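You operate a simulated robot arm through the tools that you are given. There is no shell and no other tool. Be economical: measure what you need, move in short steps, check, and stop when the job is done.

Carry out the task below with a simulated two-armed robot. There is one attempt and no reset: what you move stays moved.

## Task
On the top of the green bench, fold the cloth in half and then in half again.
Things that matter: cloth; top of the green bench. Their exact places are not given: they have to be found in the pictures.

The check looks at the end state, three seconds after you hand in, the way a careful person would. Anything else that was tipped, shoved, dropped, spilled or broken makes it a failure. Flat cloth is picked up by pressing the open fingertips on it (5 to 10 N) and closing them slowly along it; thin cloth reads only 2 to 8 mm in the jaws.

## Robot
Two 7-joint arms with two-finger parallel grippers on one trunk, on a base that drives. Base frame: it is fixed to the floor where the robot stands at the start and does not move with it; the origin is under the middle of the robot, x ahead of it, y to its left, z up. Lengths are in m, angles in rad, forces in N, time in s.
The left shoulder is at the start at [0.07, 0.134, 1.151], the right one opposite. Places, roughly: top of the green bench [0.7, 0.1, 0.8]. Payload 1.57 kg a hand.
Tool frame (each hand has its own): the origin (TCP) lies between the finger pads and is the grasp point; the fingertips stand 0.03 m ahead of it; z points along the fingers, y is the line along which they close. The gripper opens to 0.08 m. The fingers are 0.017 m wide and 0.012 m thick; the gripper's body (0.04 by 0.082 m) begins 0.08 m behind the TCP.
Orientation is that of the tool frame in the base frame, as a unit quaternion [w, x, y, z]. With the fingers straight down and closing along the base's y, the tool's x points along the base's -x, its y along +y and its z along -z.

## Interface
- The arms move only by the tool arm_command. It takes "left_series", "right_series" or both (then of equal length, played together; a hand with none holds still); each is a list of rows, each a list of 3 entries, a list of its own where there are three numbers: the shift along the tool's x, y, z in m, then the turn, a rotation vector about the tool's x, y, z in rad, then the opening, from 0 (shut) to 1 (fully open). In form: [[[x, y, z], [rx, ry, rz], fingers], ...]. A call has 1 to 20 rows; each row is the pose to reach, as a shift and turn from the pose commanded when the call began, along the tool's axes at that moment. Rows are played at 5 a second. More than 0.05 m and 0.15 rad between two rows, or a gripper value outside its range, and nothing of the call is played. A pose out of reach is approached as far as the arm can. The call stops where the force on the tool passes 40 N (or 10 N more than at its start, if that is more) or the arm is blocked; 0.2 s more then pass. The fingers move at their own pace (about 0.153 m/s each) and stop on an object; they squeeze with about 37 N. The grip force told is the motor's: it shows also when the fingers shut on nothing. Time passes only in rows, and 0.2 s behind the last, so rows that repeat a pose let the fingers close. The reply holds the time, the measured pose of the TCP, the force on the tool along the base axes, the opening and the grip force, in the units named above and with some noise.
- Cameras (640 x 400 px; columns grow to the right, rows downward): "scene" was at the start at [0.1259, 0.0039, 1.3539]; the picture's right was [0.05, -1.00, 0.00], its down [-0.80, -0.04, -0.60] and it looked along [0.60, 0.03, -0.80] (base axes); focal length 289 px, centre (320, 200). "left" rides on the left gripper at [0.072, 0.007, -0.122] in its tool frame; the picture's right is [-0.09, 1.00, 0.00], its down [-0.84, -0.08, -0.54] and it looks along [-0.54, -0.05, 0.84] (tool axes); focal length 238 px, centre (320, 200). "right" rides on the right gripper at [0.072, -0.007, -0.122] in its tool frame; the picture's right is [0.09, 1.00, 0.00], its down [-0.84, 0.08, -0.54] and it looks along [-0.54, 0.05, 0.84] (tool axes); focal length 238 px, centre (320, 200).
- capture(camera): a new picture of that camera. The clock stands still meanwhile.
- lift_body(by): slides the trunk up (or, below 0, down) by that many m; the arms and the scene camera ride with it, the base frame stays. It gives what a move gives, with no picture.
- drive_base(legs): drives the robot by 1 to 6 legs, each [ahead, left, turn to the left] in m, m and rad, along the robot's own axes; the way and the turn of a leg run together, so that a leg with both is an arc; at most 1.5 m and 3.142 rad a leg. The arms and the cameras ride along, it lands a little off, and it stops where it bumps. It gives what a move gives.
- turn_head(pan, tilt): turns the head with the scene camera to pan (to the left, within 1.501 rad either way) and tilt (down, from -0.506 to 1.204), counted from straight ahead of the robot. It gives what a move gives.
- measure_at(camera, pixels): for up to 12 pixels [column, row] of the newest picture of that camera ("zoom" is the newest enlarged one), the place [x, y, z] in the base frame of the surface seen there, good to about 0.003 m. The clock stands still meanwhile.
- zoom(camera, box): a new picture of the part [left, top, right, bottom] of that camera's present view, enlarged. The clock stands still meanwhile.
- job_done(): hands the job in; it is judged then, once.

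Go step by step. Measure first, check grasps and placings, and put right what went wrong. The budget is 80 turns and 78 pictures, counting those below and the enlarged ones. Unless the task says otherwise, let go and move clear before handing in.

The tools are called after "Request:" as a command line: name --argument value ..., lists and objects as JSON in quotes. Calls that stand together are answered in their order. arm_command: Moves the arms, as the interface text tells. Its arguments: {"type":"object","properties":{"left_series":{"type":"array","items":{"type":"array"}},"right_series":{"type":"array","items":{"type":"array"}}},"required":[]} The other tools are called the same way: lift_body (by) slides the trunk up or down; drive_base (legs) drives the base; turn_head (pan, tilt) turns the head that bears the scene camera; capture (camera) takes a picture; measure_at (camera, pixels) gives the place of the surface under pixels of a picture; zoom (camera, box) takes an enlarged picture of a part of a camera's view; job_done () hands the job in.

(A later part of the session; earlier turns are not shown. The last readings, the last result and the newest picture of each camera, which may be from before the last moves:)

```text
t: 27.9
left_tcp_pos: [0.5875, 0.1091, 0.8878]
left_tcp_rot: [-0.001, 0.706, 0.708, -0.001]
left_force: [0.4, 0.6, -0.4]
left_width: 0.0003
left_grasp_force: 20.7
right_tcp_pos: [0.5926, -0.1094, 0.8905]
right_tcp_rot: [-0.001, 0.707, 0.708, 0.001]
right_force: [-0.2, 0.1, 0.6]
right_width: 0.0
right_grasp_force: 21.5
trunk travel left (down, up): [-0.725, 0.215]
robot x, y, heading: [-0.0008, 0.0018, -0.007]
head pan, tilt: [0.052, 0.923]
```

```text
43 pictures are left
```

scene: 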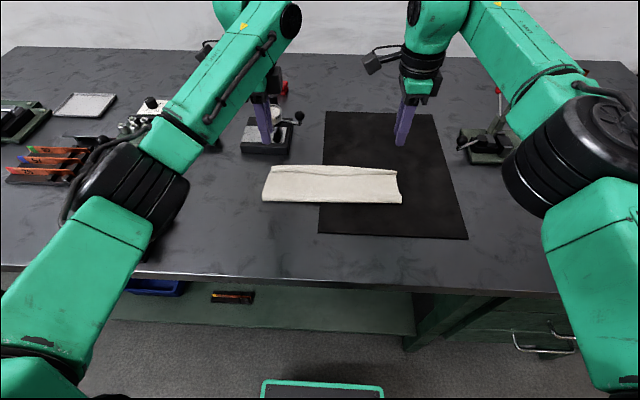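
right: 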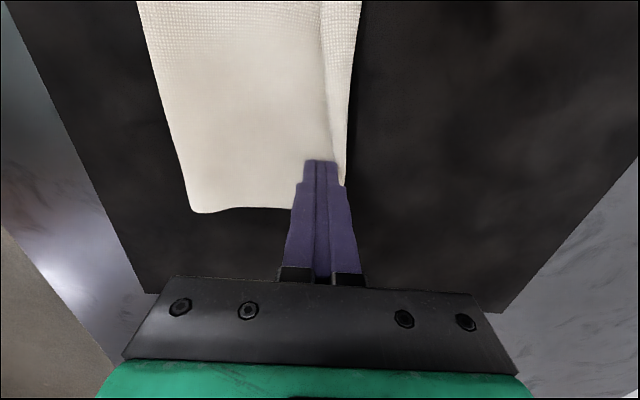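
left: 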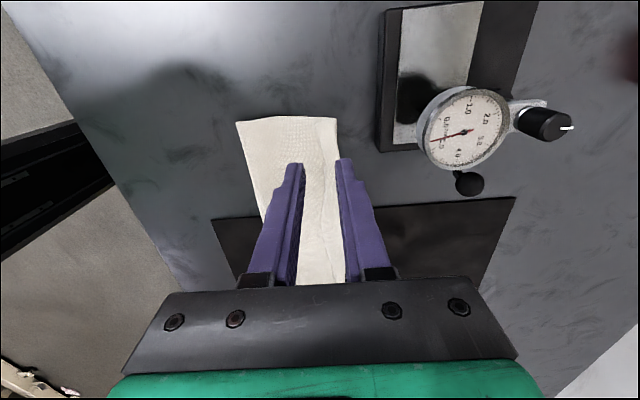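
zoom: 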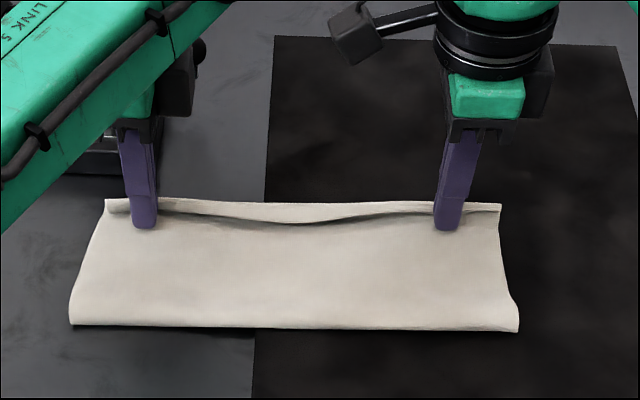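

The hem is now standing upright; I sweep 2 cm further to tip it over.

Request:
arm_command --left_series '[[[0, 0.007, 0], [0, 0, 0], 0], [[0, 0.014, 0], [0, 0, 0], 0], [[0, 0.02, 0], [0, 0, 0], 0], [[0, 0.02, 0], [0, 0, 0], 0]]' --right_series '[[[0, 0.007, 0], [0, 0, 0], 0], [[0, 0.014, 0], [0, 0, 0], 0], [[0, 0.022, 0], [0, 0, 0], 0], [[0, 0.022, 0], [0, 0, 0], 0]]'

Request:
zoom --camera "scene" --box '[240, 100, 440, 225]'

Request:
capture --camera "right"

Request:
capture --camera "left"

```text
t: 28.9
left_tcp_pos: [0.6089, 0.1086, 0.8865]
left_tcp_rot: [0.001, 0.707, 0.708, 0.0]
left_force: [-0.3, 0.4, -0.3]
left_width: 0.0
left_grasp_force: 21.7
right_tcp_pos: [0.5981, -0.1093, 0.8917]
right_tcp_rot: [-0.001, 0.707, 0.707, 0.0]
right_force: [0.1, -0.8, 1.0]
right_width: 0.0
right_grasp_force: 21.5
right hand out of reach, approached as far as the arm can: row 2, 3, 4
trunk travel left (down, up): [-0.725, 0.215]
robot x, y, heading: [-0.0014, 0.0021, -0.005]
head pan, tilt: [0.052, 0.923]
```

```text
3.20 times, centred on (340, 162) of scene
```

zoom: 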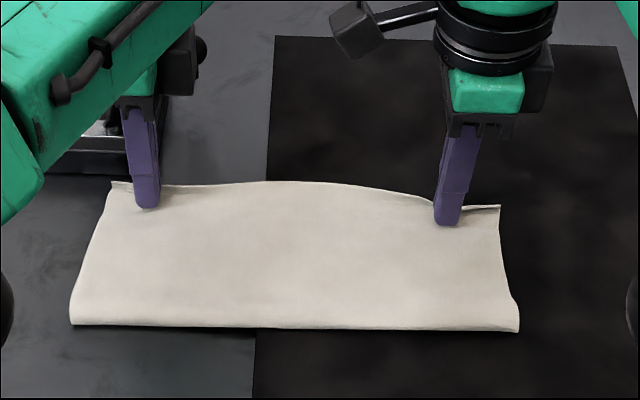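

```text
41 pictures are left
```

right: 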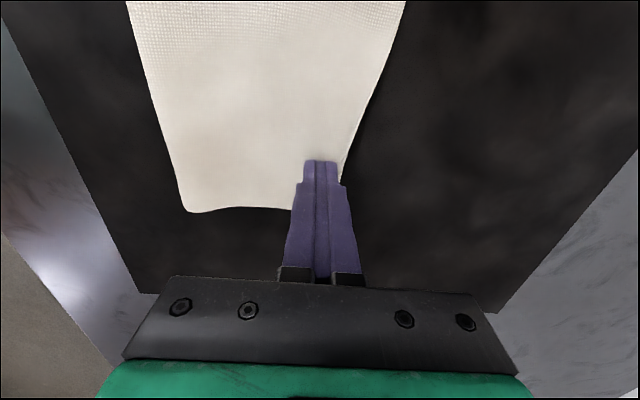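

```text
40 pictures are left
```

left: 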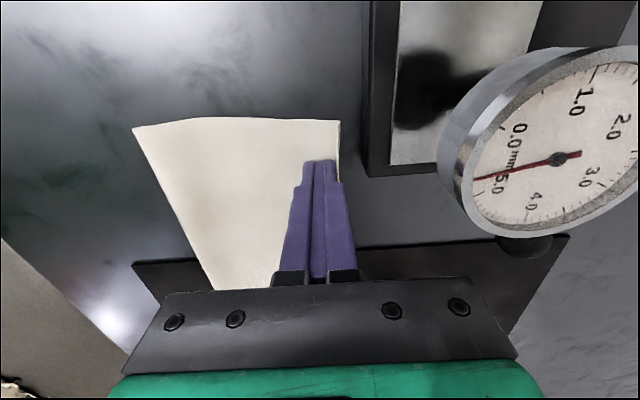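

The left part and middle have flipped over; the right end still needs ~2–3 cm but that arm is at its limit. I lift the left hand away and drive the base 3 cm ahead, which finishes the right hand's sweep.

Request:
arm_command --left_series '[[[0, 0, -0.03], [0, 0, 0], 0], [[0, -0.03, -0.07], [0, 0, 0], 0], [[0, -0.07, -0.1], [0, 0, 0], 0], [[0, -0.11, -0.1], [0, 0, 0], 0]]'

Request:
drive_base --legs '[[0.03, 0, 0]]'

Request:
zoom --camera "scene" --box '[240, 100, 440, 225]'

```text
t: 29.9
left_tcp_pos: [0.4993, 0.111, 0.9873]
left_tcp_rot: [-0.001, 0.706, 0.708, 0.0]
left_force: [-1.4, -0.2, 0.3]
left_width: 0.0003
left_grasp_force: 21.0
right_tcp_pos: [0.5985, -0.1097, 0.8918]
right_tcp_rot: [0.0, 0.706, 0.708, 0.001]
right_force: [0.4, 0.3, 0.4]
right_width: 0.0
right_grasp_force: 21.0
trunk travel left (down, up): [-0.725, 0.215]
robot x, y, heading: [-0.0005, 0.0045, -0.002]
head pan, tilt: [0.052, 0.923]
```

```text
t: 30.7
left_tcp_pos: [0.5249, 0.1105, 0.9896]
left_tcp_rot: [0.001, 0.707, 0.708, 0.002]
left_force: [-0.4, 0.5, -0.1]
left_width: 0.0
left_grasp_force: 21.8
right_tcp_pos: [0.6244, -0.1095, 0.8943]
right_tcp_rot: [0.001, 0.707, 0.708, 0.001]
right_force: [0.5, -0.6, 0.3]
right_width: 0.0002
right_grasp_force: 21.2
trunk travel left (down, up): [-0.725, 0.215]
robot x, y, heading: [0.0263, 0.0007, 0.001]
head pan, tilt: [0.052, 0.923]
```

```text
3.20 times, centred on (340, 162) of scene
```

zoom: 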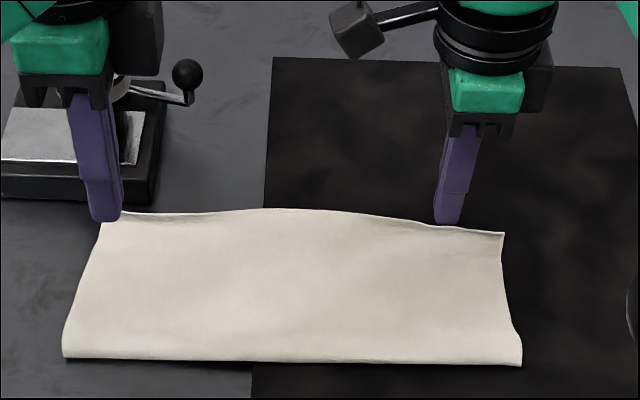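

The hem is flipped on the right too. I lift the right hand away and inspect.

Request:
arm_command --right_series '[[[0, 0, -0.03], [0, 0, 0], 0], [[-0.02, -0.02, -0.07], [0, 0, 0], 0], [[-0.05, -0.05, -0.1], [0, 0, 0], 0], [[-0.08, -0.08, -0.1], [0, 0, 0], 0]]' --left_series '[[[0.02, -0.02, 0], [0, 0, 0], 0], [[0.04, -0.04, 0], [0, 0, 0], 0], [[0.06, -0.06, 0], [0, 0, 0], 0], [[0.08, -0.08, 0], [0, 0, 0], 0]]'

Request:
capture --camera "scene"

Request:
zoom --camera "scene" --box '[250, 155, 410, 225]'

Request:
measure_at --camera "scene" --pixels '[[273, 167], [300, 168], [330, 167], [360, 170], [395, 174], [262, 210], [300, 211], [340, 211], [402, 212], [330, 190], [280, 190], [390, 190]]'

```text
refused: row 3 steps farther than a row can; nothing moved
```

```text
38 pictures are left
```

scene: 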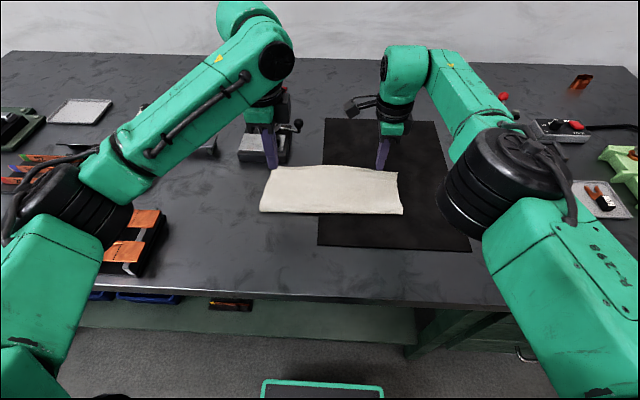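

```text
4.00 times, centred on (330, 190) of scene
```

zoom: 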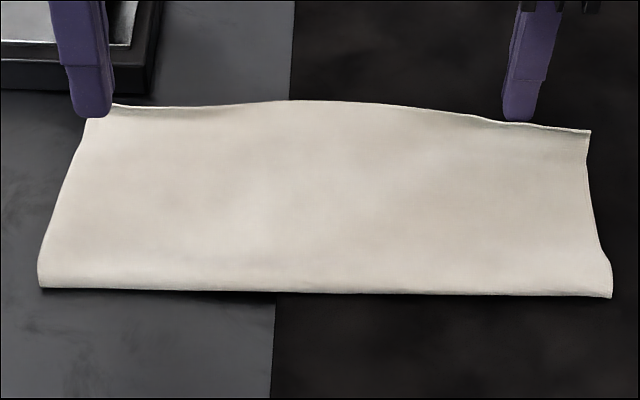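

```text
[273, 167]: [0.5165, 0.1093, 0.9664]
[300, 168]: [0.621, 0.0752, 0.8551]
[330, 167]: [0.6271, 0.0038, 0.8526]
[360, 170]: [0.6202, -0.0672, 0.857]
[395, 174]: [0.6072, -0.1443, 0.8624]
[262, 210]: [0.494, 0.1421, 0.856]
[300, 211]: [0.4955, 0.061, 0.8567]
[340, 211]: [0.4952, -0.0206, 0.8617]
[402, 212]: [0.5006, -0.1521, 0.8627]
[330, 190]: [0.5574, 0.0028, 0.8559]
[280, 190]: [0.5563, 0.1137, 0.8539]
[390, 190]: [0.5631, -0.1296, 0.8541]
```

Row step was too long; nothing moved. The top edge now seems to reach x≈0.607–0.627 (some overhang), so I clear the hands in shorter steps and look at it with the hand camera.

Request:
arm_command --right_series '[[[0, 0, -0.03], [0, 0, 0], 0], [[-0.02, -0.02, -0.06], [0, 0, 0], 0], [[-0.04, -0.04, -0.09], [0, 0, 0], 0], [[-0.07, -0.06, -0.1], [0, 0, 0], 0], [[-0.1, -0.06, -0.1], [0, 0, 0], 0]]' --left_series '[[[0.02, 0, 0], [0, 0, 0], 0], [[0.03, 0, 0], [0, 0, 0], 0], [[0.04, 0, 0], [0, 0, 0], 0], [[0.05, 0, 0], [0, 0, 0], 0], [[0.07, 0, 0], [0, 0, 0], 0]]'

Request:
zoom --camera "scene" --box '[250, 150, 410, 225]'

Request:
capture --camera "left"

Request:
capture --camera "right"

```text
t: 31.9
left_tcp_pos: [0.5281, 0.1786, 0.9878]
left_tcp_rot: [0.0, 0.707, 0.707, -0.001]
left_force: [0.2, 0.3, -0.2]
left_width: 0.0001
left_grasp_force: 21.0
right_tcp_pos: [0.5684, -0.2102, 0.9898]
right_tcp_rot: [-0.001, 0.706, 0.708, 0.0]
right_force: [-0.3, -0.2, 0.0]
right_width: 0.0002
right_grasp_force: 21.3
trunk travel left (down, up): [-0.725, 0.215]
robot x, y, heading: [0.0311, -0.0022, -0.001]
head pan, tilt: [0.052, 0.923]
```

```text
4.00 times, centred on (330, 188) of scene
```

zoom: 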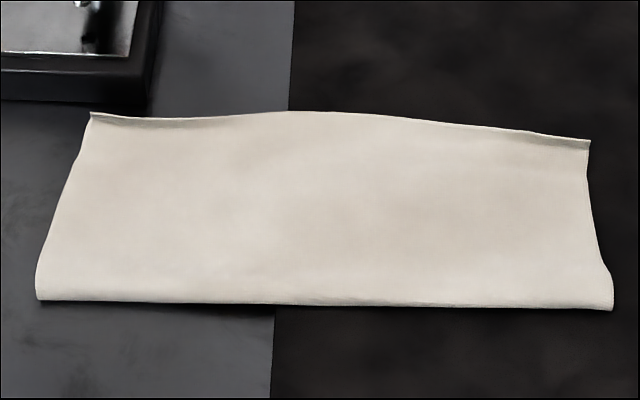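

```text
35 pictures are left
```

left: 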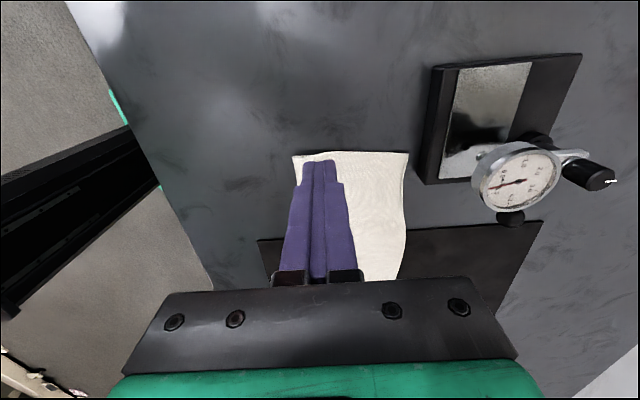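

```text
34 pictures are left
```

right: 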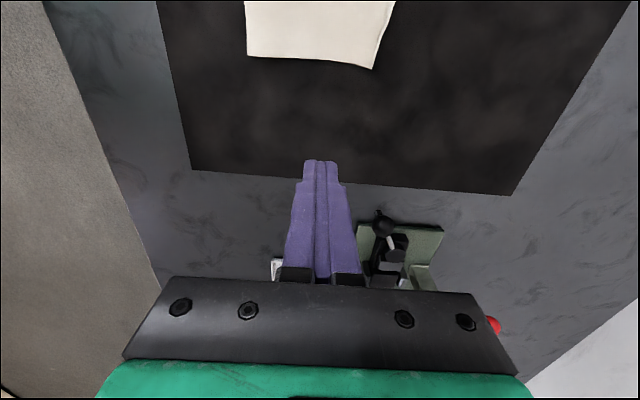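

Overall fold is good, but the middle of the top edge overhangs to x≈0.627 against the bottom edge at ≈0.595. I'll bring the left hand over that overhang at y≈0 to drag just the top layer back a little.

Request:
arm_command --left_series '[[[-0.04, 0.02, 0], [0, 0, 0], 0], [[-0.08, 0.04, 0], [0, 0, 0], 0], [[-0.12, 0.06, 0], [0, 0, 0], 0], [[-0.15, 0.08, 0], [0, 0, 0], 0], [[-0.178, 0.085, 0.02], [0, 0, 0], 0], [[-0.178, 0.085, 0.05], [0, 0, 0], 0], [[-0.178, 0.085, 0.08], [0, 0, 0], 0], [[-0.178, 0.085, 0.098], [0, 0, 0], 0], [[-0.178, 0.085, 0.098], [0, 0, 0], 0]]'

Request:
zoom --camera "scene" --box '[250, 125, 410, 225]'

```text
t: 33.9
left_tcp_pos: [0.6091, 0.0045, 0.8893]
left_tcp_rot: [0.0, 0.707, 0.707, 0.0]
left_force: [0.6, -0.2, 0.3]
left_width: 0.0
left_grasp_force: 21.2
left hand out of reach, approached as far as the arm can: row 5, 6, 7, 8, 9
right_tcp_pos: [0.569, -0.2108, 0.9895]
right_tcp_rot: [0.0, 0.707, 0.708, 0.001]
right_force: [0.5, 0.3, 0.5]
right_width: 0.0
right_grasp_force: 21.3
trunk travel left (down, up): [-0.725, 0.215]
robot x, y, heading: [0.0262, 0.0004, 0.001]
head pan, tilt: [0.052, 0.923]
```

```text
4.00 times, centred on (330, 175) of scene
```

zoom: 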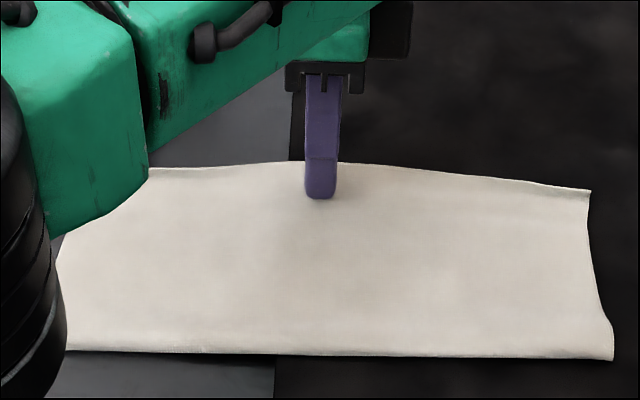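

Request:
arm_command --left_series '[[[0, 0, 0.002], [0, 0, 0], 0], [[0, 0, 0.004], [0, 0, 0], 0], [[0, 0, 0.005], [0, 0, 0], 0], [[0, 0, 0.005], [0, 0, 0], 0]]'

```text
t: 34.9
left_tcp_pos: [0.6099, 0.0046, 0.8833]
left_tcp_rot: [0.0, 0.706, 0.708, 0.0]
left_force: [0.3, 0.4, 1.3]
left_width: 0.0001
left_grasp_force: 21.2
right_tcp_pos: [0.5695, -0.2093, 0.9906]
right_tcp_rot: [-0.001, 0.706, 0.708, 0.001]
right_force: [-0.6, -0.9, 0.6]
right_width: 0.0002
right_grasp_force: 21.7
trunk travel left (down, up): [-0.725, 0.215]
robot x, y, heading: [0.0297, 0.0019, 0.001]
head pan, tilt: [0.052, 0.923]
```

Light contact (1.3 N). I press ~0.6 mm more and drag 1.8 cm toward the robot, then lift.

Request:
arm_command --left_series '[[[0, 0, 0.0006], [0, 0, 0], 0], [[0, -0.004, 0.0006], [0, 0, 0], 0], [[0, -0.009, 0.0006], [0, 0, 0], 0], [[0, -0.014, 0.0006], [0, 0, 0], 0], [[0, -0.018, 0.0006], [0, 0, 0], 0], [[0, -0.018, -0.02], [0, 0, 0], 0], [[0, -0.03, -0.06], [0, 0, 0], 0], [[0.03, -0.06, -0.08], [0, 0, 0], 0], [[0.07, -0.08, -0.08], [0, 0, 0], 0], [[0.11, -0.1, -0.08], [0, 0, 0], 0], [[0.15, -0.1, -0.08], [0, 0, 0], 0], [[0.19, -0.1, -0.08], [0, 0, 0], 0]]'

Request:
zoom --camera "scene" --box '[250, 150, 410, 225]'

Request:
measure_at --camera "zoom" --pixels '[[95, 120], [200, 125], [290, 125], [340, 125], [420, 130], [500, 138], [580, 145], [300, 200], [100, 296], [300, 300], [450, 302], [600, 305]]'

```text
t: 37.5
left_tcp_pos: [0.5093, 0.1944, 0.9662]
left_tcp_rot: [0.001, 0.708, 0.707, 0.0]
left_force: [0.5, -0.3, 0.0]
left_width: 0.0
left_grasp_force: 21.1
right_tcp_pos: [0.5692, -0.2077, 0.9909]
right_tcp_rot: [0.0, 0.707, 0.707, 0.0]
right_force: [-0.3, -0.1, -0.6]
right_width: 0.0
right_grasp_force: 21.3
trunk travel left (down, up): [-0.725, 0.215]
robot x, y, heading: [0.0281, -0.0047, 0.005]
head pan, tilt: [0.052, 0.923]
```

```text
4.00 times, centred on (330, 188) of scene
```

zoom: 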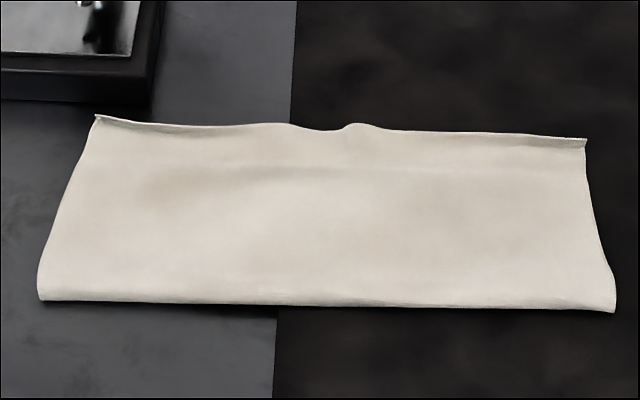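

```text
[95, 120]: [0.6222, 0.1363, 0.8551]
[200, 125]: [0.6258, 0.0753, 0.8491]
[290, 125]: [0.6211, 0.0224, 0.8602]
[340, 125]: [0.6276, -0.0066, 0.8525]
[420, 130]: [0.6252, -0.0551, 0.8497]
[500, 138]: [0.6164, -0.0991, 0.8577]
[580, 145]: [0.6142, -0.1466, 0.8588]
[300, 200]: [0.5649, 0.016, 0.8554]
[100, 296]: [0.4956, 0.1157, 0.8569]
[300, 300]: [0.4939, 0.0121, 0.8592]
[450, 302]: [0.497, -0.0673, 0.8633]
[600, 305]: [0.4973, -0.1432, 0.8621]
```

The top edge is now nearly straight at x≈0.615, crease at 0.495: a good half fold. For the second fold I'll use the left hand to carry the left short edge over to the right; to reach, I retract the right arm, then shift the base right.

Request:
arm_command --right_series '[[[0, -0.03, -0.03], [0, 0, 0], 0], [[0, -0.06, -0.06], [0, 0, 0], 0], [[0, -0.09, -0.09], [0, 0, 0], 0], [[0, -0.12, -0.12], [0, 0, 0], 0], [[0, -0.15, -0.15], [0, 0, 0], 0], [[0, -0.18, -0.15], [0, 0, 0], 0], [[0, -0.2, -0.15], [0, 0, 0], 0]]' --left_series '[[[0, 0, -0.01], [0, 0, 0], 0], [[0, 0, -0.02], [0, 0, 0], 0], [[0, 0, -0.03], [0, 0, 0], 0], [[0, 0, -0.04], [0, 0, 0], 0], [[0, 0, -0.05], [0, 0, 0], 0], [[0, 0, -0.06], [0, 0, 0], 0], [[0, 0, -0.06], [0, 0, 0], 0]]'

Request:
capture --camera "scene"

```text
t: 39.1
left_tcp_pos: [0.5095, 0.1931, 1.024]
left_tcp_rot: [0.0, 0.707, 0.707, 0.0]
left_force: [0.3, 0.3, -0.4]
left_width: 0.0001
left_grasp_force: 21.3
right_tcp_pos: [0.3663, -0.2105, 1.1407]
right_tcp_rot: [0.0, 0.707, 0.707, 0.0]
right_force: [0.2, 0.4, 0.0]
right_width: 0.0
right_grasp_force: 21.1
trunk travel left (down, up): [-0.725, 0.215]
robot x, y, heading: [0.0301, -0.002, -0.001]
head pan, tilt: [0.052, 0.923]
```

```text
31 pictures are left
```

scene: 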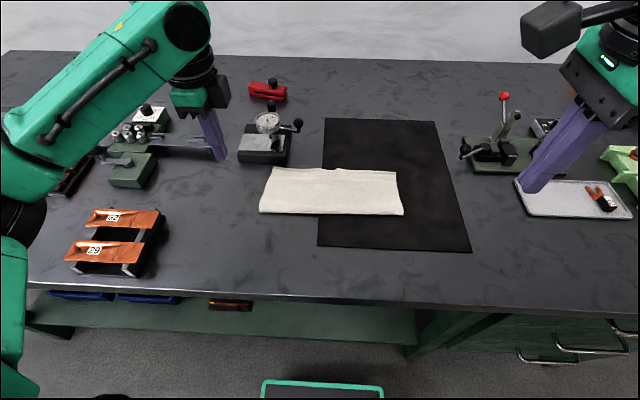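

Way is clear with the right hand at z 1.14. I drive 12 cm to the right.

Request:
drive_base --legs '[[0, -0.12, 0]]'

Request:
capture --camera "scene"

Request:
measure_at --camera "scene" --pixels '[[300, 192], [330, 192], [250, 200]]'

```text
t: 40.4
left_tcp_pos: [0.5106, 0.0747, 1.0263]
left_tcp_rot: [0.001, 0.707, 0.708, -0.002]
left_force: [-0.4, -0.8, 0.3]
left_width: 0.0001
left_grasp_force: 21.8
right_tcp_pos: [0.3668, -0.3297, 1.141]
right_tcp_rot: [0.0, 0.706, 0.708, 0.0]
right_force: [-0.6, -0.2, 0.5]
right_width: 0.0
right_grasp_force: 21.2
trunk travel left (down, up): [-0.725, 0.215]
robot x, y, heading: [0.0279, -0.12, 0.001]
head pan, tilt: [0.052, 0.923]
```

```text
30 pictures are left
```

scene: 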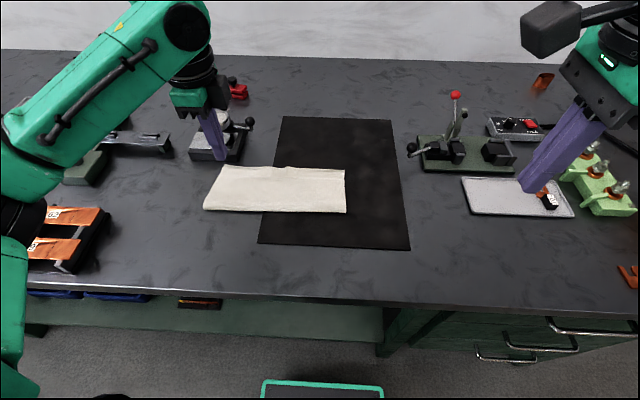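

```text
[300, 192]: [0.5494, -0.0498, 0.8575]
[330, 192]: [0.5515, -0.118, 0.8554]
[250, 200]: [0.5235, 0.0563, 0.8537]
```

I turn the left hand to close along y and move it above the middle of the left edge (~0.552, 0.137).

Request:
arm_command --left_series '[[[0.006, 0.004, 0.005], [0, 0, -0.1428], 0.5], [[0.012, 0.008, 0.01], [0, 0, -0.2856], 0.5], [[0.018, 0.012, 0.015], [0, 0, -0.4284], 0.5], [[0.024, 0.016, 0.02], [0, 0, -0.5712], 0.5], [[0.03, 0.02, 0.025], [0, 0, -0.714], 0.5], [[0.036, 0.024, 0.03], [0, 0, -0.8568], 0.5], [[0.042, 0.028, 0.04], [0, 0, -0.9996], 0.5], [[0.048, 0.032, 0.05], [0, 0, -1.1424], 0.5], [[0.054, 0.036, 0.06], [0, 0, -1.2852], 0.5], [[0.06, 0.04, 0.07], [0, 0, -1.428], 0.5], [[0.063, 0.042, 0.08], [0, 0, -1.5708], 0.5], [[0.063, 0.042, 0.08], [0, 0, -1.5708], 0.5]]'

Request:
capture --camera "left"

Request:
zoom --camera "scene" --box '[180, 120, 360, 230]'

```text
t: 43.0
left_tcp_pos: [0.5509, 0.1372, 0.9432]
left_tcp_rot: [0.0, -0.002, 1.0, 0.0]
left_force: [-1.4, 0.8, -0.5]
left_width: 0.0399
left_grasp_force: 0.0
right_tcp_pos: [0.3678, -0.3315, 1.1409]
right_tcp_rot: [-0.001, 0.707, 0.707, 0.0]
right_force: [0.5, 0.4, 0.0]
right_width: 0.0001
right_grasp_force: 21.1
trunk travel left (down, up): [-0.725, 0.215]
robot x, y, heading: [0.0276, -0.1187, 0.003]
head pan, tilt: [0.052, 0.923]
```

```text
29 pictures are left
```

left: 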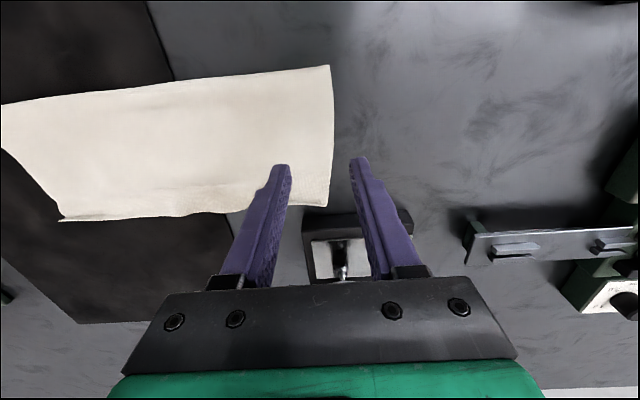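

```text
3.56 times, centred on (270, 175) of scene
```

zoom: 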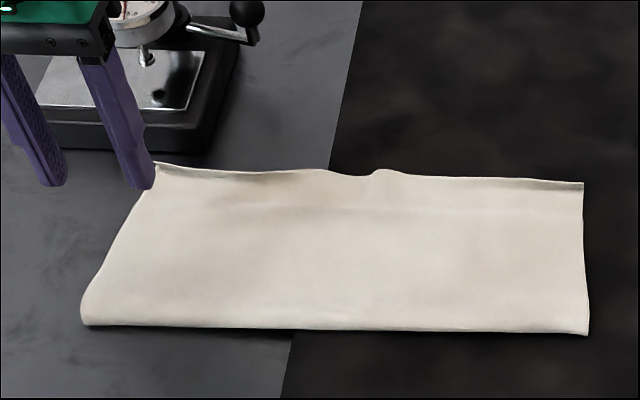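

Request:
measure_at --camera "left" --pixels '[[328, 70], [330, 110], [330, 150], [328, 195], [326, 203], [318, 150], [250, 150], [345, 150], [62, 217], [350, 230]]'

```text
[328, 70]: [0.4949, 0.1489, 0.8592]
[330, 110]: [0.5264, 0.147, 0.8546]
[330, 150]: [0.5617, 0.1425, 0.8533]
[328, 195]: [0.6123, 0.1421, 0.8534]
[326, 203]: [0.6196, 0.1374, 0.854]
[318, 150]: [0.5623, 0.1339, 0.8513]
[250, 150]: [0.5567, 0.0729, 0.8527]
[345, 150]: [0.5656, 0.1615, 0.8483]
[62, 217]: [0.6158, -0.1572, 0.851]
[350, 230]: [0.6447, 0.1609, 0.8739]
```

Left edge is at y≈0.144; TCP at 0.137 puts it between the jaws. Descending to contact.

Request:
arm_command --left_series '[[[0, 0, 0.02], [0, 0, 0], 0.5], [[0, 0, 0.04], [0, 0, 0], 0.5], [[0, 0, 0.056], [0, 0, 0], 0.5], [[0, 0, 0.059], [0, 0, 0], 0.5], [[0, 0, 0.061], [0, 0, 0], 0.5], [[0, 0, 0.061], [0, 0, 0], 0.5]]'

```text
t: 44.4
left_tcp_pos: [0.5514, 0.1388, 0.8844]
left_tcp_rot: [0.0, -0.002, 1.0, -0.001]
left_force: [0.0, 1.0, 0.6]
left_width: 0.04
left_grasp_force: 0.0
right_tcp_pos: [0.3676, -0.3297, 1.1406]
right_tcp_rot: [-0.001, 0.707, 0.708, 0.001]
right_force: [0.0, -0.4, -0.3]
right_width: 0.0001
right_grasp_force: 21.6
trunk travel left (down, up): [-0.725, 0.215]
robot x, y, heading: [0.0288, -0.1195, 0.002]
head pan, tilt: [0.052, 0.923]
```

Request:
arm_command --left_series '[[[0, 0, 0.001], [0, 0, 0], 0.5], [[0, 0, 0.0025], [0, 0, 0], 0.5], [[0, 0, 0.0025], [0, 0, 0], 0.5]]'

```text
t: 45.2
left_tcp_pos: [0.5514, 0.1379, 0.8813]
left_tcp_rot: [0.001, 0.0, 1.0, 0.0]
left_force: [0.6, -0.5, 5.2]
left_width: 0.0404
left_grasp_force: 0.3
right_tcp_pos: [0.3663, -0.3314, 1.14]
right_tcp_rot: [-0.001, 0.707, 0.708, 0.001]
right_force: [-1.4, -0.3, -0.1]
right_width: 0.0
right_grasp_force: 21.1
trunk travel left (down, up): [-0.725, 0.215]
robot x, y, heading: [0.0302, -0.1143, 0.004]
head pan, tilt: [0.052, 0.923]
```

Pressing 5 N; I add a touch (≈10 N) so both layers are drawn in, and close slowly.

Request:
arm_command --left_series '[[[0, 0, 0.0006], [0, 0, 0], 0.5], [[0, 0, 0.0006], [0, 0, 0], 0.45], [[0, 0, 0.0006], [0, 0, 0], 0.4], [[0, 0, 0.0006], [0, 0, 0], 0.35], [[0, 0, 0.0006], [0, 0, 0], 0.3], [[0, 0, 0.0006], [0, 0, 0], 0.25], [[0, 0, 0.0006], [0, 0, 0], 0.2], [[0, 0, 0.0006], [0, 0, 0], 0.15], [[0, 0, 0.0006], [0, 0, 0], 0.1], [[0, 0, 0.0006], [0, 0, 0], 0.05], [[0, 0, 0.0006], [0, 0, 0], 0], [[0, 0, 0.0006], [0, 0, 0], 0], [[0, 0, 0.0006], [0, 0, 0], 0]]'

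Request:
zoom --camera "left" --box '[200, 60, 440, 240]'

Request:
zoom --camera "scene" --box '[190, 130, 290, 225]'

```text
t: 48.0
left_tcp_pos: [0.5505, 0.1375, 0.8817]
left_tcp_rot: [0.001, -0.002, 1.0, 0.001]
left_force: [-1.1, 0.6, 9.7]
left_width: 0.0032
left_grasp_force: 24.3
right_tcp_pos: [0.3671, -0.3306, 1.1419]
right_tcp_rot: [-0.001, 0.706, 0.708, 0.002]
right_force: [0.0, 0.5, 0.2]
right_width: 0.0
right_grasp_force: 21.1
trunk travel left (down, up): [-0.725, 0.215]
robot x, y, heading: [0.0304, -0.1203, 0.004]
head pan, tilt: [0.052, 0.923]
```

```text
2.22 times, centred on (320, 150) of left
```

zoom: 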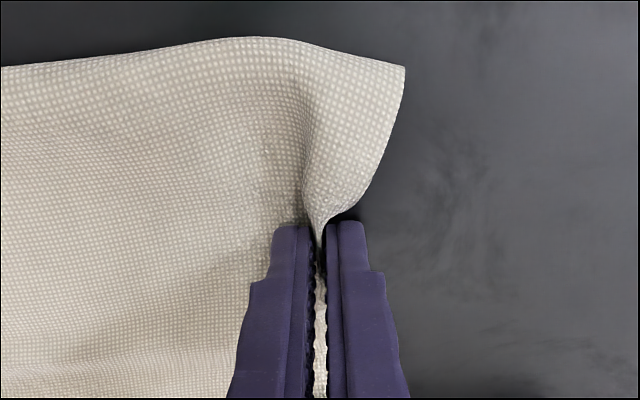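

```text
4.21 times, centred on (240, 178) of scene
```

zoom: 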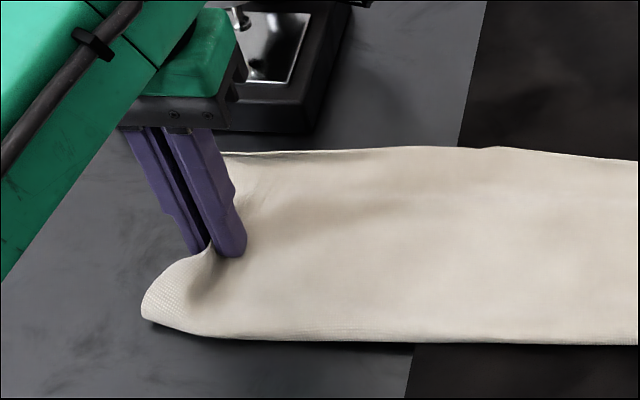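

Jaw reads 3.2 mm, more than one layer. I lift 4 cm to see whether both layers came.

Request:
arm_command --left_series '[[[0, -0.002, -0.012], [0, 0, 0], 0], [[0, -0.005, -0.025], [0, 0, 0], 0], [[0, -0.008, -0.04], [0, 0, 0], 0], [[0, -0.008, -0.04], [0, 0, 0], 0]]'

Request:
capture --camera "left"

Request:
zoom --camera "scene" --box '[190, 130, 350, 230]'

```text
t: 49.0
left_tcp_pos: [0.552, 0.129, 0.9198]
left_tcp_rot: [-0.002, -0.001, 1.0, 0.0]
left_force: [0.0, -0.9, -0.1]
left_width: 0.0032
left_grasp_force: 24.6
right_tcp_pos: [0.3672, -0.3312, 1.1399]
right_tcp_rot: [-0.001, 0.705, 0.709, 0.001]
right_force: [0.2, 0.3, 0.4]
right_width: 0.0
right_grasp_force: 21.4
trunk travel left (down, up): [-0.725, 0.215]
robot x, y, heading: [0.0295, -0.1136, 0.001]
head pan, tilt: [0.052, 0.923]
```

```text
25 pictures are left
```

left: 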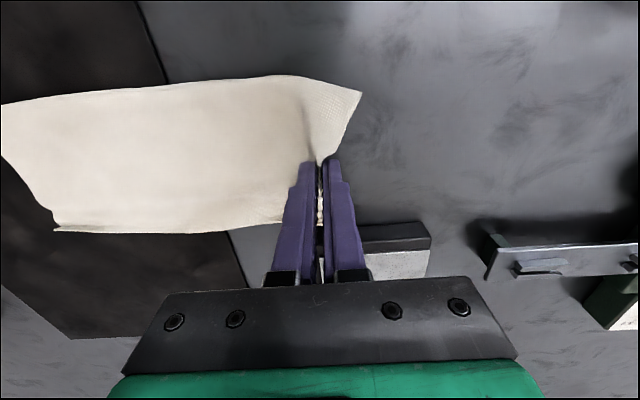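

```text
4.00 times, centred on (270, 180) of scene
```

zoom: 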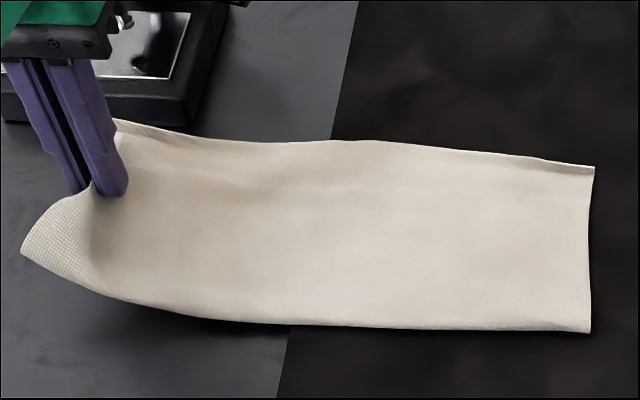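

Both layers came up (no layer left on the bench). I carry the edge over to the right in an arc, tilting the gripper progressively so the edge ends pointing outward, and stop just above the right edge.

Request:
arm_command --left_series '[[[0, -0.005, -0.015], [0, 0, 0], 0], [[0, -0.011, -0.03], [0, 0, 0], 0], [[0, -0.019, -0.043], [0, 0, 0], 0], [[0, -0.028, -0.055], [0, 0, 0], 0], [[0, -0.04, -0.066], [0, 0, 0], 0], [[0, -0.053, -0.075], [-0.05, 0, 0], 0], [[0, -0.068, -0.082], [-0.1, 0, 0], 0], [[0, -0.083, -0.088], [-0.15, 0, 0], 0], [[0, -0.098, -0.092], [-0.2, 0, 0], 0], [[0, -0.113, -0.094], [-0.25, 0, 0], 0], [[0, -0.128, -0.095], [-0.3, 0, 0], 0], [[0, -0.143, -0.094], [-0.35, 0, 0], 0], [[0, -0.158, -0.092], [-0.4, 0, 0], 0], [[0, -0.173, -0.088], [-0.45, 0, 0], 0], [[0, -0.188, -0.082], [-0.5, 0, 0], 0], [[0, -0.203, -0.075], [-0.5, 0, 0], 0], [[0, -0.217, -0.066], [-0.5, 0, 0], 0], [[0, -0.229, -0.055], [-0.5, 0, 0], 0], [[0, -0.24, -0.04], [-0.5, 0, 0], 0], [[0, -0.24, -0.04], [-0.5, 0, 0], 0]]'

Request:
capture --camera "scene"

Request:
capture --camera "left"

```text
t: 53.2
left_tcp_pos: [0.5539, -0.1108, 0.9613]
left_tcp_rot: [0.0, -0.001, 0.969, 0.247]
left_force: [0.0, -0.3, 0.0]
left_width: 0.0032
left_grasp_force: 24.5
right_tcp_pos: [0.3663, -0.3303, 1.14]
right_tcp_rot: [-0.001, 0.706, 0.708, 0.0]
right_force: [0.0, -0.3, -0.5]
right_width: 0.0002
right_grasp_force: 20.9
trunk travel left (down, up): [-0.725, 0.215]
robot x, y, heading: [0.0265, -0.1209, 0.0]
head pan, tilt: [0.052, 0.923]
```

```text
23 pictures are left
```

scene: 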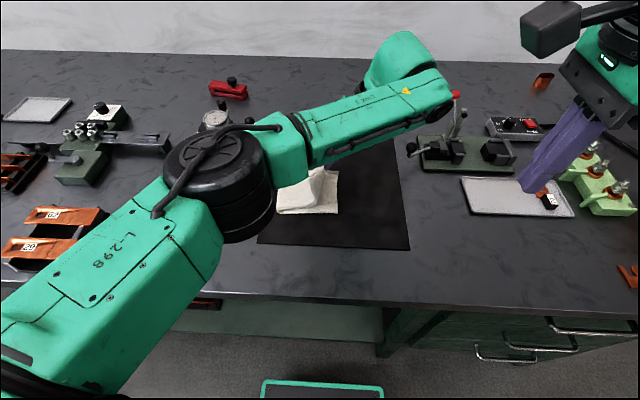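

```text
22 pictures are left
```

left: 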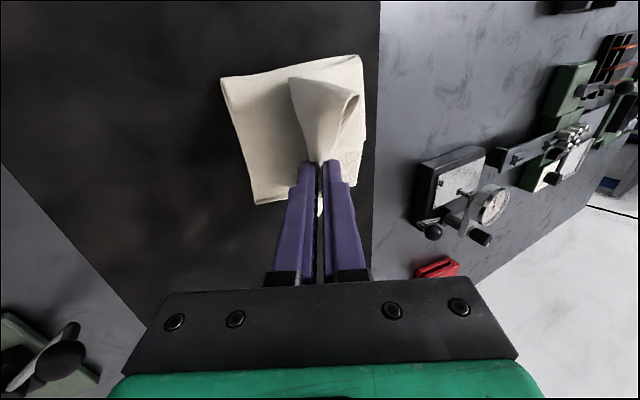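

The cloth has followed; the edge hangs over the lower half. I measure the crease and bottom right edge, and check the lever's distance.

Request:
measure_at --camera "left" --pixels '[[225, 85], [255, 200], [235, 140], [360, 60], [364, 130], [345, 95], [295, 85], [315, 130], [65, 355]]'

Request:
measure_at --camera "scene" --pixels '[[455, 95], [443, 95], [410, 50], [420, 115]]'

Request:
zoom --camera "left" --box '[200, 40, 400, 220]'

```text
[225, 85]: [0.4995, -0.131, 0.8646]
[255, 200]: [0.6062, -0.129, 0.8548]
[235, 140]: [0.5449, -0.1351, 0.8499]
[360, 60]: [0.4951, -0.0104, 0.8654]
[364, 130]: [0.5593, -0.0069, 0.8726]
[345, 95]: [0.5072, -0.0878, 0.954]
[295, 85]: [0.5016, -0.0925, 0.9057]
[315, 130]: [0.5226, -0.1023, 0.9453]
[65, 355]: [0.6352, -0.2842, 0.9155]
```

```text
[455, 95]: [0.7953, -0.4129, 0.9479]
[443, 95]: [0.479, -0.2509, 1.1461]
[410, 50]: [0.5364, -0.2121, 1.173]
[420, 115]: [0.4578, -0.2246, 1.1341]
```

```text
2.22 times, centred on (300, 130) of left
```

zoom: 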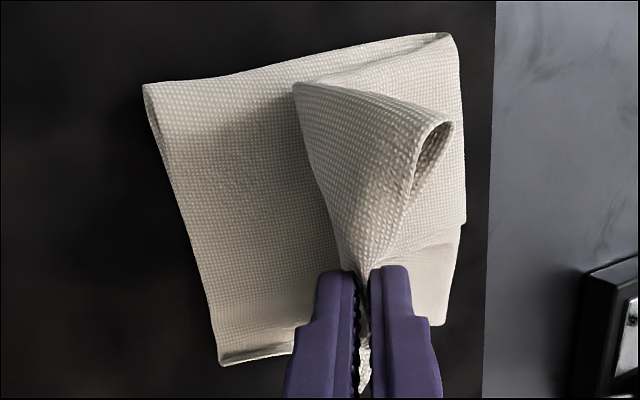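

Bottom right edge is now at y≈−0.135; the lever is far (x≈0.80). I lower the edge down to it with a slight further advance.

Request:
arm_command --left_series '[[[0, -0.0103, 0.0132], [0, 0, 0], 0], [[0, -0.0206, 0.0264], [0, 0, 0], 0], [[0, -0.031, 0.0395], [0, 0, 0], 0], [[0, -0.0413, 0.0527], [0, 0, 0], 0], [[0, -0.0435, 0.056], [0, 0, 0], 0], [[0, -0.0435, 0.056], [0, 0, 0], 0]]'

Request:
zoom --camera "left" --box '[160, 40, 440, 240]'

```text
t: 54.6
left_tcp_pos: [0.553, -0.1189, 0.8916]
left_tcp_rot: [0.001, -0.002, 0.969, 0.247]
left_force: [-0.5, -0.5, 0.9]
left_width: 0.0031
left_grasp_force: 23.8
right_tcp_pos: [0.3679, -0.3299, 1.1413]
right_tcp_rot: [-0.001, 0.706, 0.708, 0.0]
right_force: [0.7, 0.3, 0.4]
right_width: 0.0
right_grasp_force: 21.2
trunk travel left (down, up): [-0.725, 0.215]
robot x, y, heading: [0.0256, -0.122, -0.002]
head pan, tilt: [0.052, 0.923]
```

```text
2.00 times, centred on (300, 140) of left
```

zoom: 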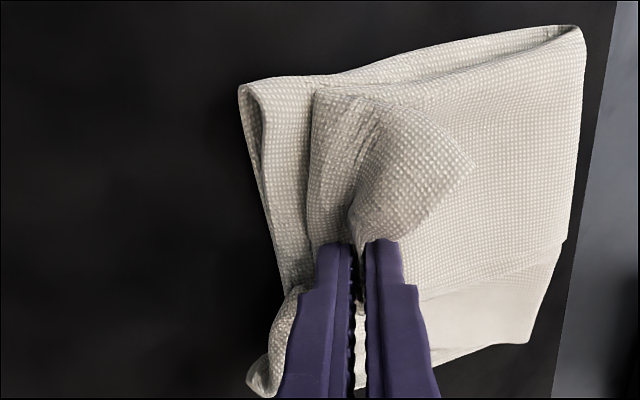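

Edge laid down near the bottom edge. I open a little and withdraw along the fingers, then look.

Request:
arm_command --left_series '[[[0, 0, 0], [0, 0, 0], 0.08], [[0, 0, 0], [0, 0, 0], 0.16], [[0, 0, 0], [0, 0, 0], 0.22], [[0, 0, -0.012], [0, 0, 0], 0.25], [[0, 0, -0.03], [0, 0, 0], 0.25], [[0, 0, -0.06], [0, 0, 0], 0.25], [[0, 0, -0.1], [0, 0, 0], 0.25]]'

Request:
capture --camera "left"

Request:
zoom --camera "scene" --box '[230, 130, 390, 230]'

```text
t: 56.2
left_tcp_pos: [0.534, -0.1396, 0.9478]
left_tcp_rot: [0.0, 0.0, 0.969, 0.246]
left_force: [0.4, 0.1, 0.1]
left_width: 0.0201
left_grasp_force: 0.1
left hand out of reach, approached as far as the arm can: row 4, 5, 6, 7
right_tcp_pos: [0.3667, -0.3301, 1.1413]
right_tcp_rot: [-0.001, 0.706, 0.708, 0.001]
right_force: [0.7, -0.5, 0.4]
right_width: 0.0001
right_grasp_force: 21.6
trunk travel left (down, up): [-0.725, 0.215]
robot x, y, heading: [0.0274, -0.1148, -0.0]
head pan, tilt: [0.052, 0.923]
```

```text
19 pictures are left
```

left: 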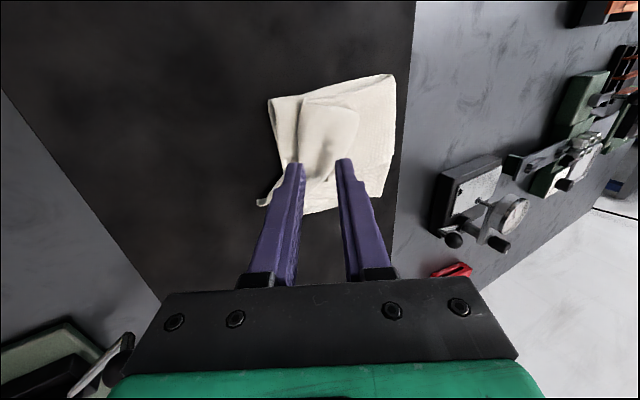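

```text
4.00 times, centred on (310, 180) of scene
```

zoom: 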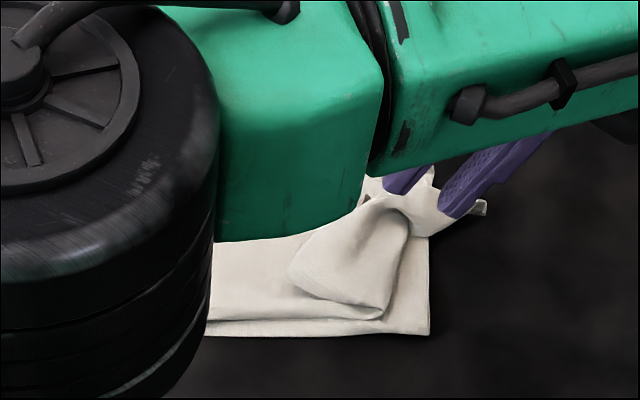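

The near corner curled over. I pull the left arm up and clear to the left to see everything.

Request:
arm_command --left_series '[[[0, 0.019, -0.035], [0, 0, 0], 0.25], [[0, 0.038, -0.07], [0.1, 0, 0], 0.25], [[0, 0.06, -0.08], [0.2, 0, 0], 0.25], [[0, 0.1, -0.06], [0.3, 0, 0], 0.25], [[0, 0.14, -0.04], [0.4, 0, 0], 0.25], [[0, 0.18, -0.02], [0.5, 0, 0], 0.25], [[0, 0.22, 0.0], [0.5, 0, 0], 0.25], [[0, 0.26, 0.02], [0.5, 0, 0], 0.25], [[0, 0.3, 0.045], [0.5, 0, 0], 0.25], [[0, 0.34, 0.07], [0.5, 0, 0], 0.25]]'

Request:
capture --camera "scene"

Request:
zoom --camera "scene" --box '[250, 140, 370, 225]'

```text
t: 58.4
left_tcp_pos: [0.5367, 0.1949, 1.0454]
left_tcp_rot: [0.0, -0.001, 1.0, -0.001]
left_force: [0.5, -0.2, -0.9]
left_width: 0.0198
left_grasp_force: 0.0
right_tcp_pos: [0.3677, -0.3291, 1.1404]
right_tcp_rot: [0.0, 0.706, 0.708, 0.0]
right_force: [0.5, -0.7, 0.2]
right_width: 0.0001
right_grasp_force: 20.7
trunk travel left (down, up): [-0.725, 0.215]
robot x, y, heading: [0.0297, -0.1181, -0.0]
head pan, tilt: [0.052, 0.923]
```

```text
17 pictures are left
```

scene: 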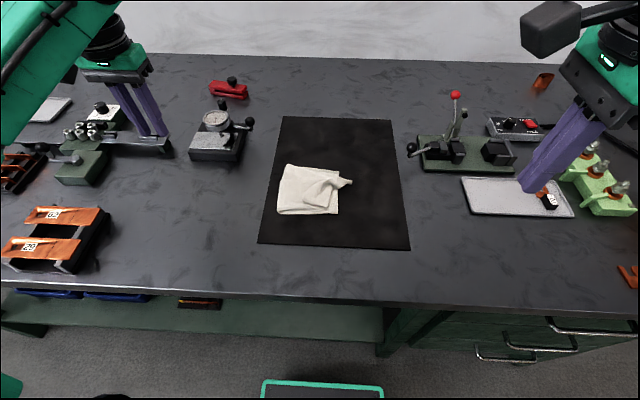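

```text
4.71 times, centred on (310, 182) of scene
```

zoom: 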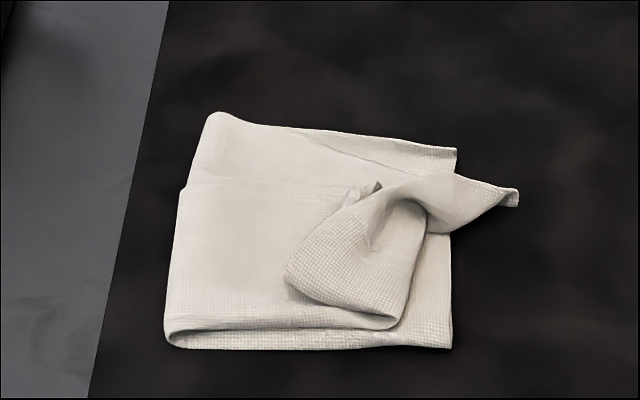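

The upper flap lies on top, but its near corner is curled back (tip at zoom (290,280)) and its far corner pokes right (515,195). I measure these points to sweep the corner open.

Request:
measure_at --camera "zoom" --pixels '[[290, 275], [335, 225], [372, 190], [395, 320], [420, 230], [512, 197], [450, 155], [440, 340], [180, 335], [215, 120], [250, 240], [360, 260]]'

```text
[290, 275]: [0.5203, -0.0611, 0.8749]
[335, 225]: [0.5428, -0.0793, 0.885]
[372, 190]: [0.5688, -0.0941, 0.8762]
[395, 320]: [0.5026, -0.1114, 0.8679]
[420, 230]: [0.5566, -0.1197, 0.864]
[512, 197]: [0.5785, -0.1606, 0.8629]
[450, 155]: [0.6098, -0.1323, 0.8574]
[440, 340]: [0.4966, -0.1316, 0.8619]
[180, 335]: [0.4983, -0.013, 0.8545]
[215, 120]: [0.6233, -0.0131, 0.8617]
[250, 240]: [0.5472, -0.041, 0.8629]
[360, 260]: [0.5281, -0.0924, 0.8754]
```

I bring the closed left fingertips down on the inner side of the curled corner (0.527, −0.033), just above the cloth.

Request:
arm_command --left_series '[[[0.01, -0.045, 0], [0, 0, 0], 0], [[0.01, -0.09, 0], [0, 0, 0], 0], [[0.01, -0.135, 0], [0, 0, 0], 0], [[0.01, -0.18, 0.01], [0, 0, 0], 0], [[0.01, -0.223, 0.03], [0, 0, 0], 0], [[0.01, -0.223, 0.07], [0, 0, 0], 0], [[0.01, -0.223, 0.11], [0, 0, 0], 0], [[0.01, -0.223, 0.135], [0, 0, 0], 0], [[0.01, -0.223, 0.149], [0, 0, 0], 0], [[0.01, -0.223, 0.149], [0, 0, 0], 0]]'

```text
t: 60.6
left_tcp_pos: [0.5237, -0.0307, 0.8991]
left_tcp_rot: [0.0, 0.0, 1.0, -0.001]
left_force: [0.3, -1.1, -0.6]
left_width: 0.0003
left_grasp_force: 21.4
right_tcp_pos: [0.3669, -0.3307, 1.139]
right_tcp_rot: [-0.001, 0.707, 0.708, 0.0]
right_force: [0.7, -0.6, 0.8]
right_width: 0.0
right_grasp_force: 20.7
trunk travel left (down, up): [-0.725, 0.215]
robot x, y, heading: [0.0299, -0.1164, 0.001]
head pan, tilt: [0.052, 0.923]
```

Request:
arm_command --left_series '[[[0, -0.008, 0.003], [0, 0, 0], 0], [[0, -0.018, 0.003], [0, 0, 0], 0], [[0, -0.028, 0.003], [0, 0, 0], 0], [[0.002, -0.038, 0.003], [0, 0, 0], 0], [[0.004, -0.048, 0.003], [0, 0, 0], 0], [[0.006, -0.058, 0.003], [0, 0, 0], 0], [[0.008, -0.068, 0.003], [0, 0, 0], 0], [[0.01, -0.078, 0.003], [0, 0, 0], 0], [[0.012, -0.088, 0.003], [0, 0, 0], 0], [[0.012, -0.098, 0.003], [0, 0, 0], 0], [[0.012, -0.108, 0.003], [0, 0, 0], 0]]'

Request:
zoom --camera "left" --box '[200, 60, 480, 260]'

```text
t: 63.0
left_tcp_pos: [0.5116, -0.1382, 0.8954]
left_tcp_rot: [0.0, -0.001, 1.0, 0.001]
left_force: [0.5, -0.9, -0.2]
left_width: 0.0001
left_grasp_force: 21.8
right_tcp_pos: [0.3676, -0.3308, 1.1401]
right_tcp_rot: [-0.001, 0.707, 0.708, 0.001]
right_force: [-0.6, -0.1, -0.1]
right_width: 0.0002
right_grasp_force: 21.2
trunk travel left (down, up): [-0.725, 0.215]
robot x, y, heading: [0.0285, -0.1177, 0.002]
head pan, tilt: [0.052, 0.923]
```

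```text
2.00 times, centred on (340, 160) of left
```

zoom: 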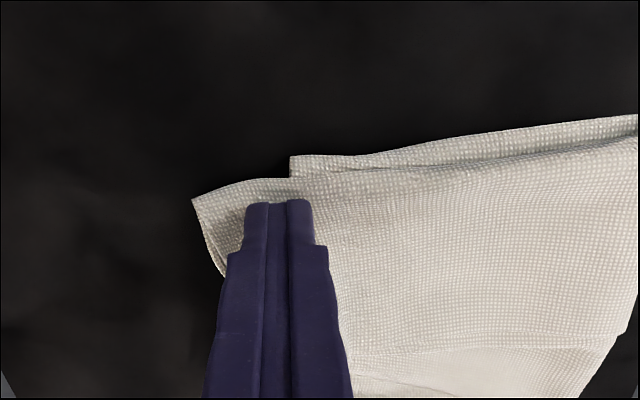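

The corner has flipped outward. I lift and clear to view the result.

Request:
arm_command --left_series '[[[0, 0, -0.03], [0, 0, 0], 0], [[0, 0, -0.07], [0, 0, 0], 0], [[0, 0.03, -0.1], [0, 0, 0], 0], [[0, 0.07, -0.12], [0, 0, 0], 0], [[0, 0.11, -0.12], [0, 0, 0], 0], [[0, 0.15, -0.12], [0, 0, 0], 0], [[0, 0.19, -0.12], [0, 0, 0], 0], [[0, 0.23, -0.12], [0, 0, 0], 0], [[0, 0.27, -0.12], [0, 0, 0], 0], [[0, 0.3, -0.12], [0, 0, 0], 0]]'

Request:
zoom --camera "scene" --box '[250, 140, 370, 225]'

Request:
measure_at --camera "zoom" --pixels '[[450, 155], [440, 340], [180, 335], [215, 120], [500, 210], [490, 250], [480, 300], [470, 320]]'

```text
t: 65.2
left_tcp_pos: [0.5114, 0.163, 1.0141]
left_tcp_rot: [0.0, -0.001, 1.0, -0.001]
left_force: [0.4, 0.3, -0.6]
left_width: 0.0001
left_grasp_force: 21.3
right_tcp_pos: [0.3667, -0.329, 1.1411]
right_tcp_rot: [-0.001, 0.706, 0.709, 0.001]
right_force: [-0.6, 0.6, -0.5]
right_width: 0.0001
right_grasp_force: 20.8
trunk travel left (down, up): [-0.725, 0.215]
robot x, y, heading: [0.0275, -0.1206, -0.001]
head pan, tilt: [0.052, 0.923]
```

```text
4.71 times, centred on (310, 182) of scene
```

zoom: 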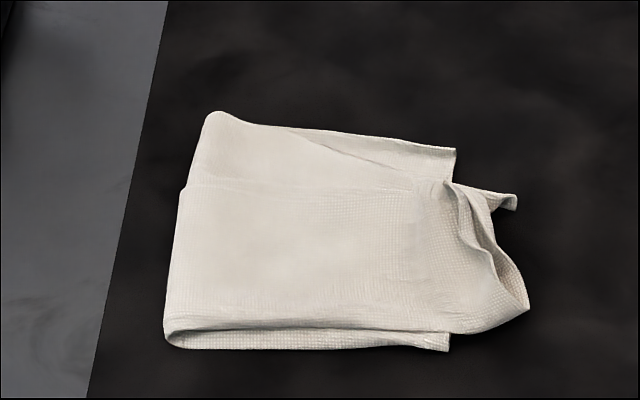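

```text
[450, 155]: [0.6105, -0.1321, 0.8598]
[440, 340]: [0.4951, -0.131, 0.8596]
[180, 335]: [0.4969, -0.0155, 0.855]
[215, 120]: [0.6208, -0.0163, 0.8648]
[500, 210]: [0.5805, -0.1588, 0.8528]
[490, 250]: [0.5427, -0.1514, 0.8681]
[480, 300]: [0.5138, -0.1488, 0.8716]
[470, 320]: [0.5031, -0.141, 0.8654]
```

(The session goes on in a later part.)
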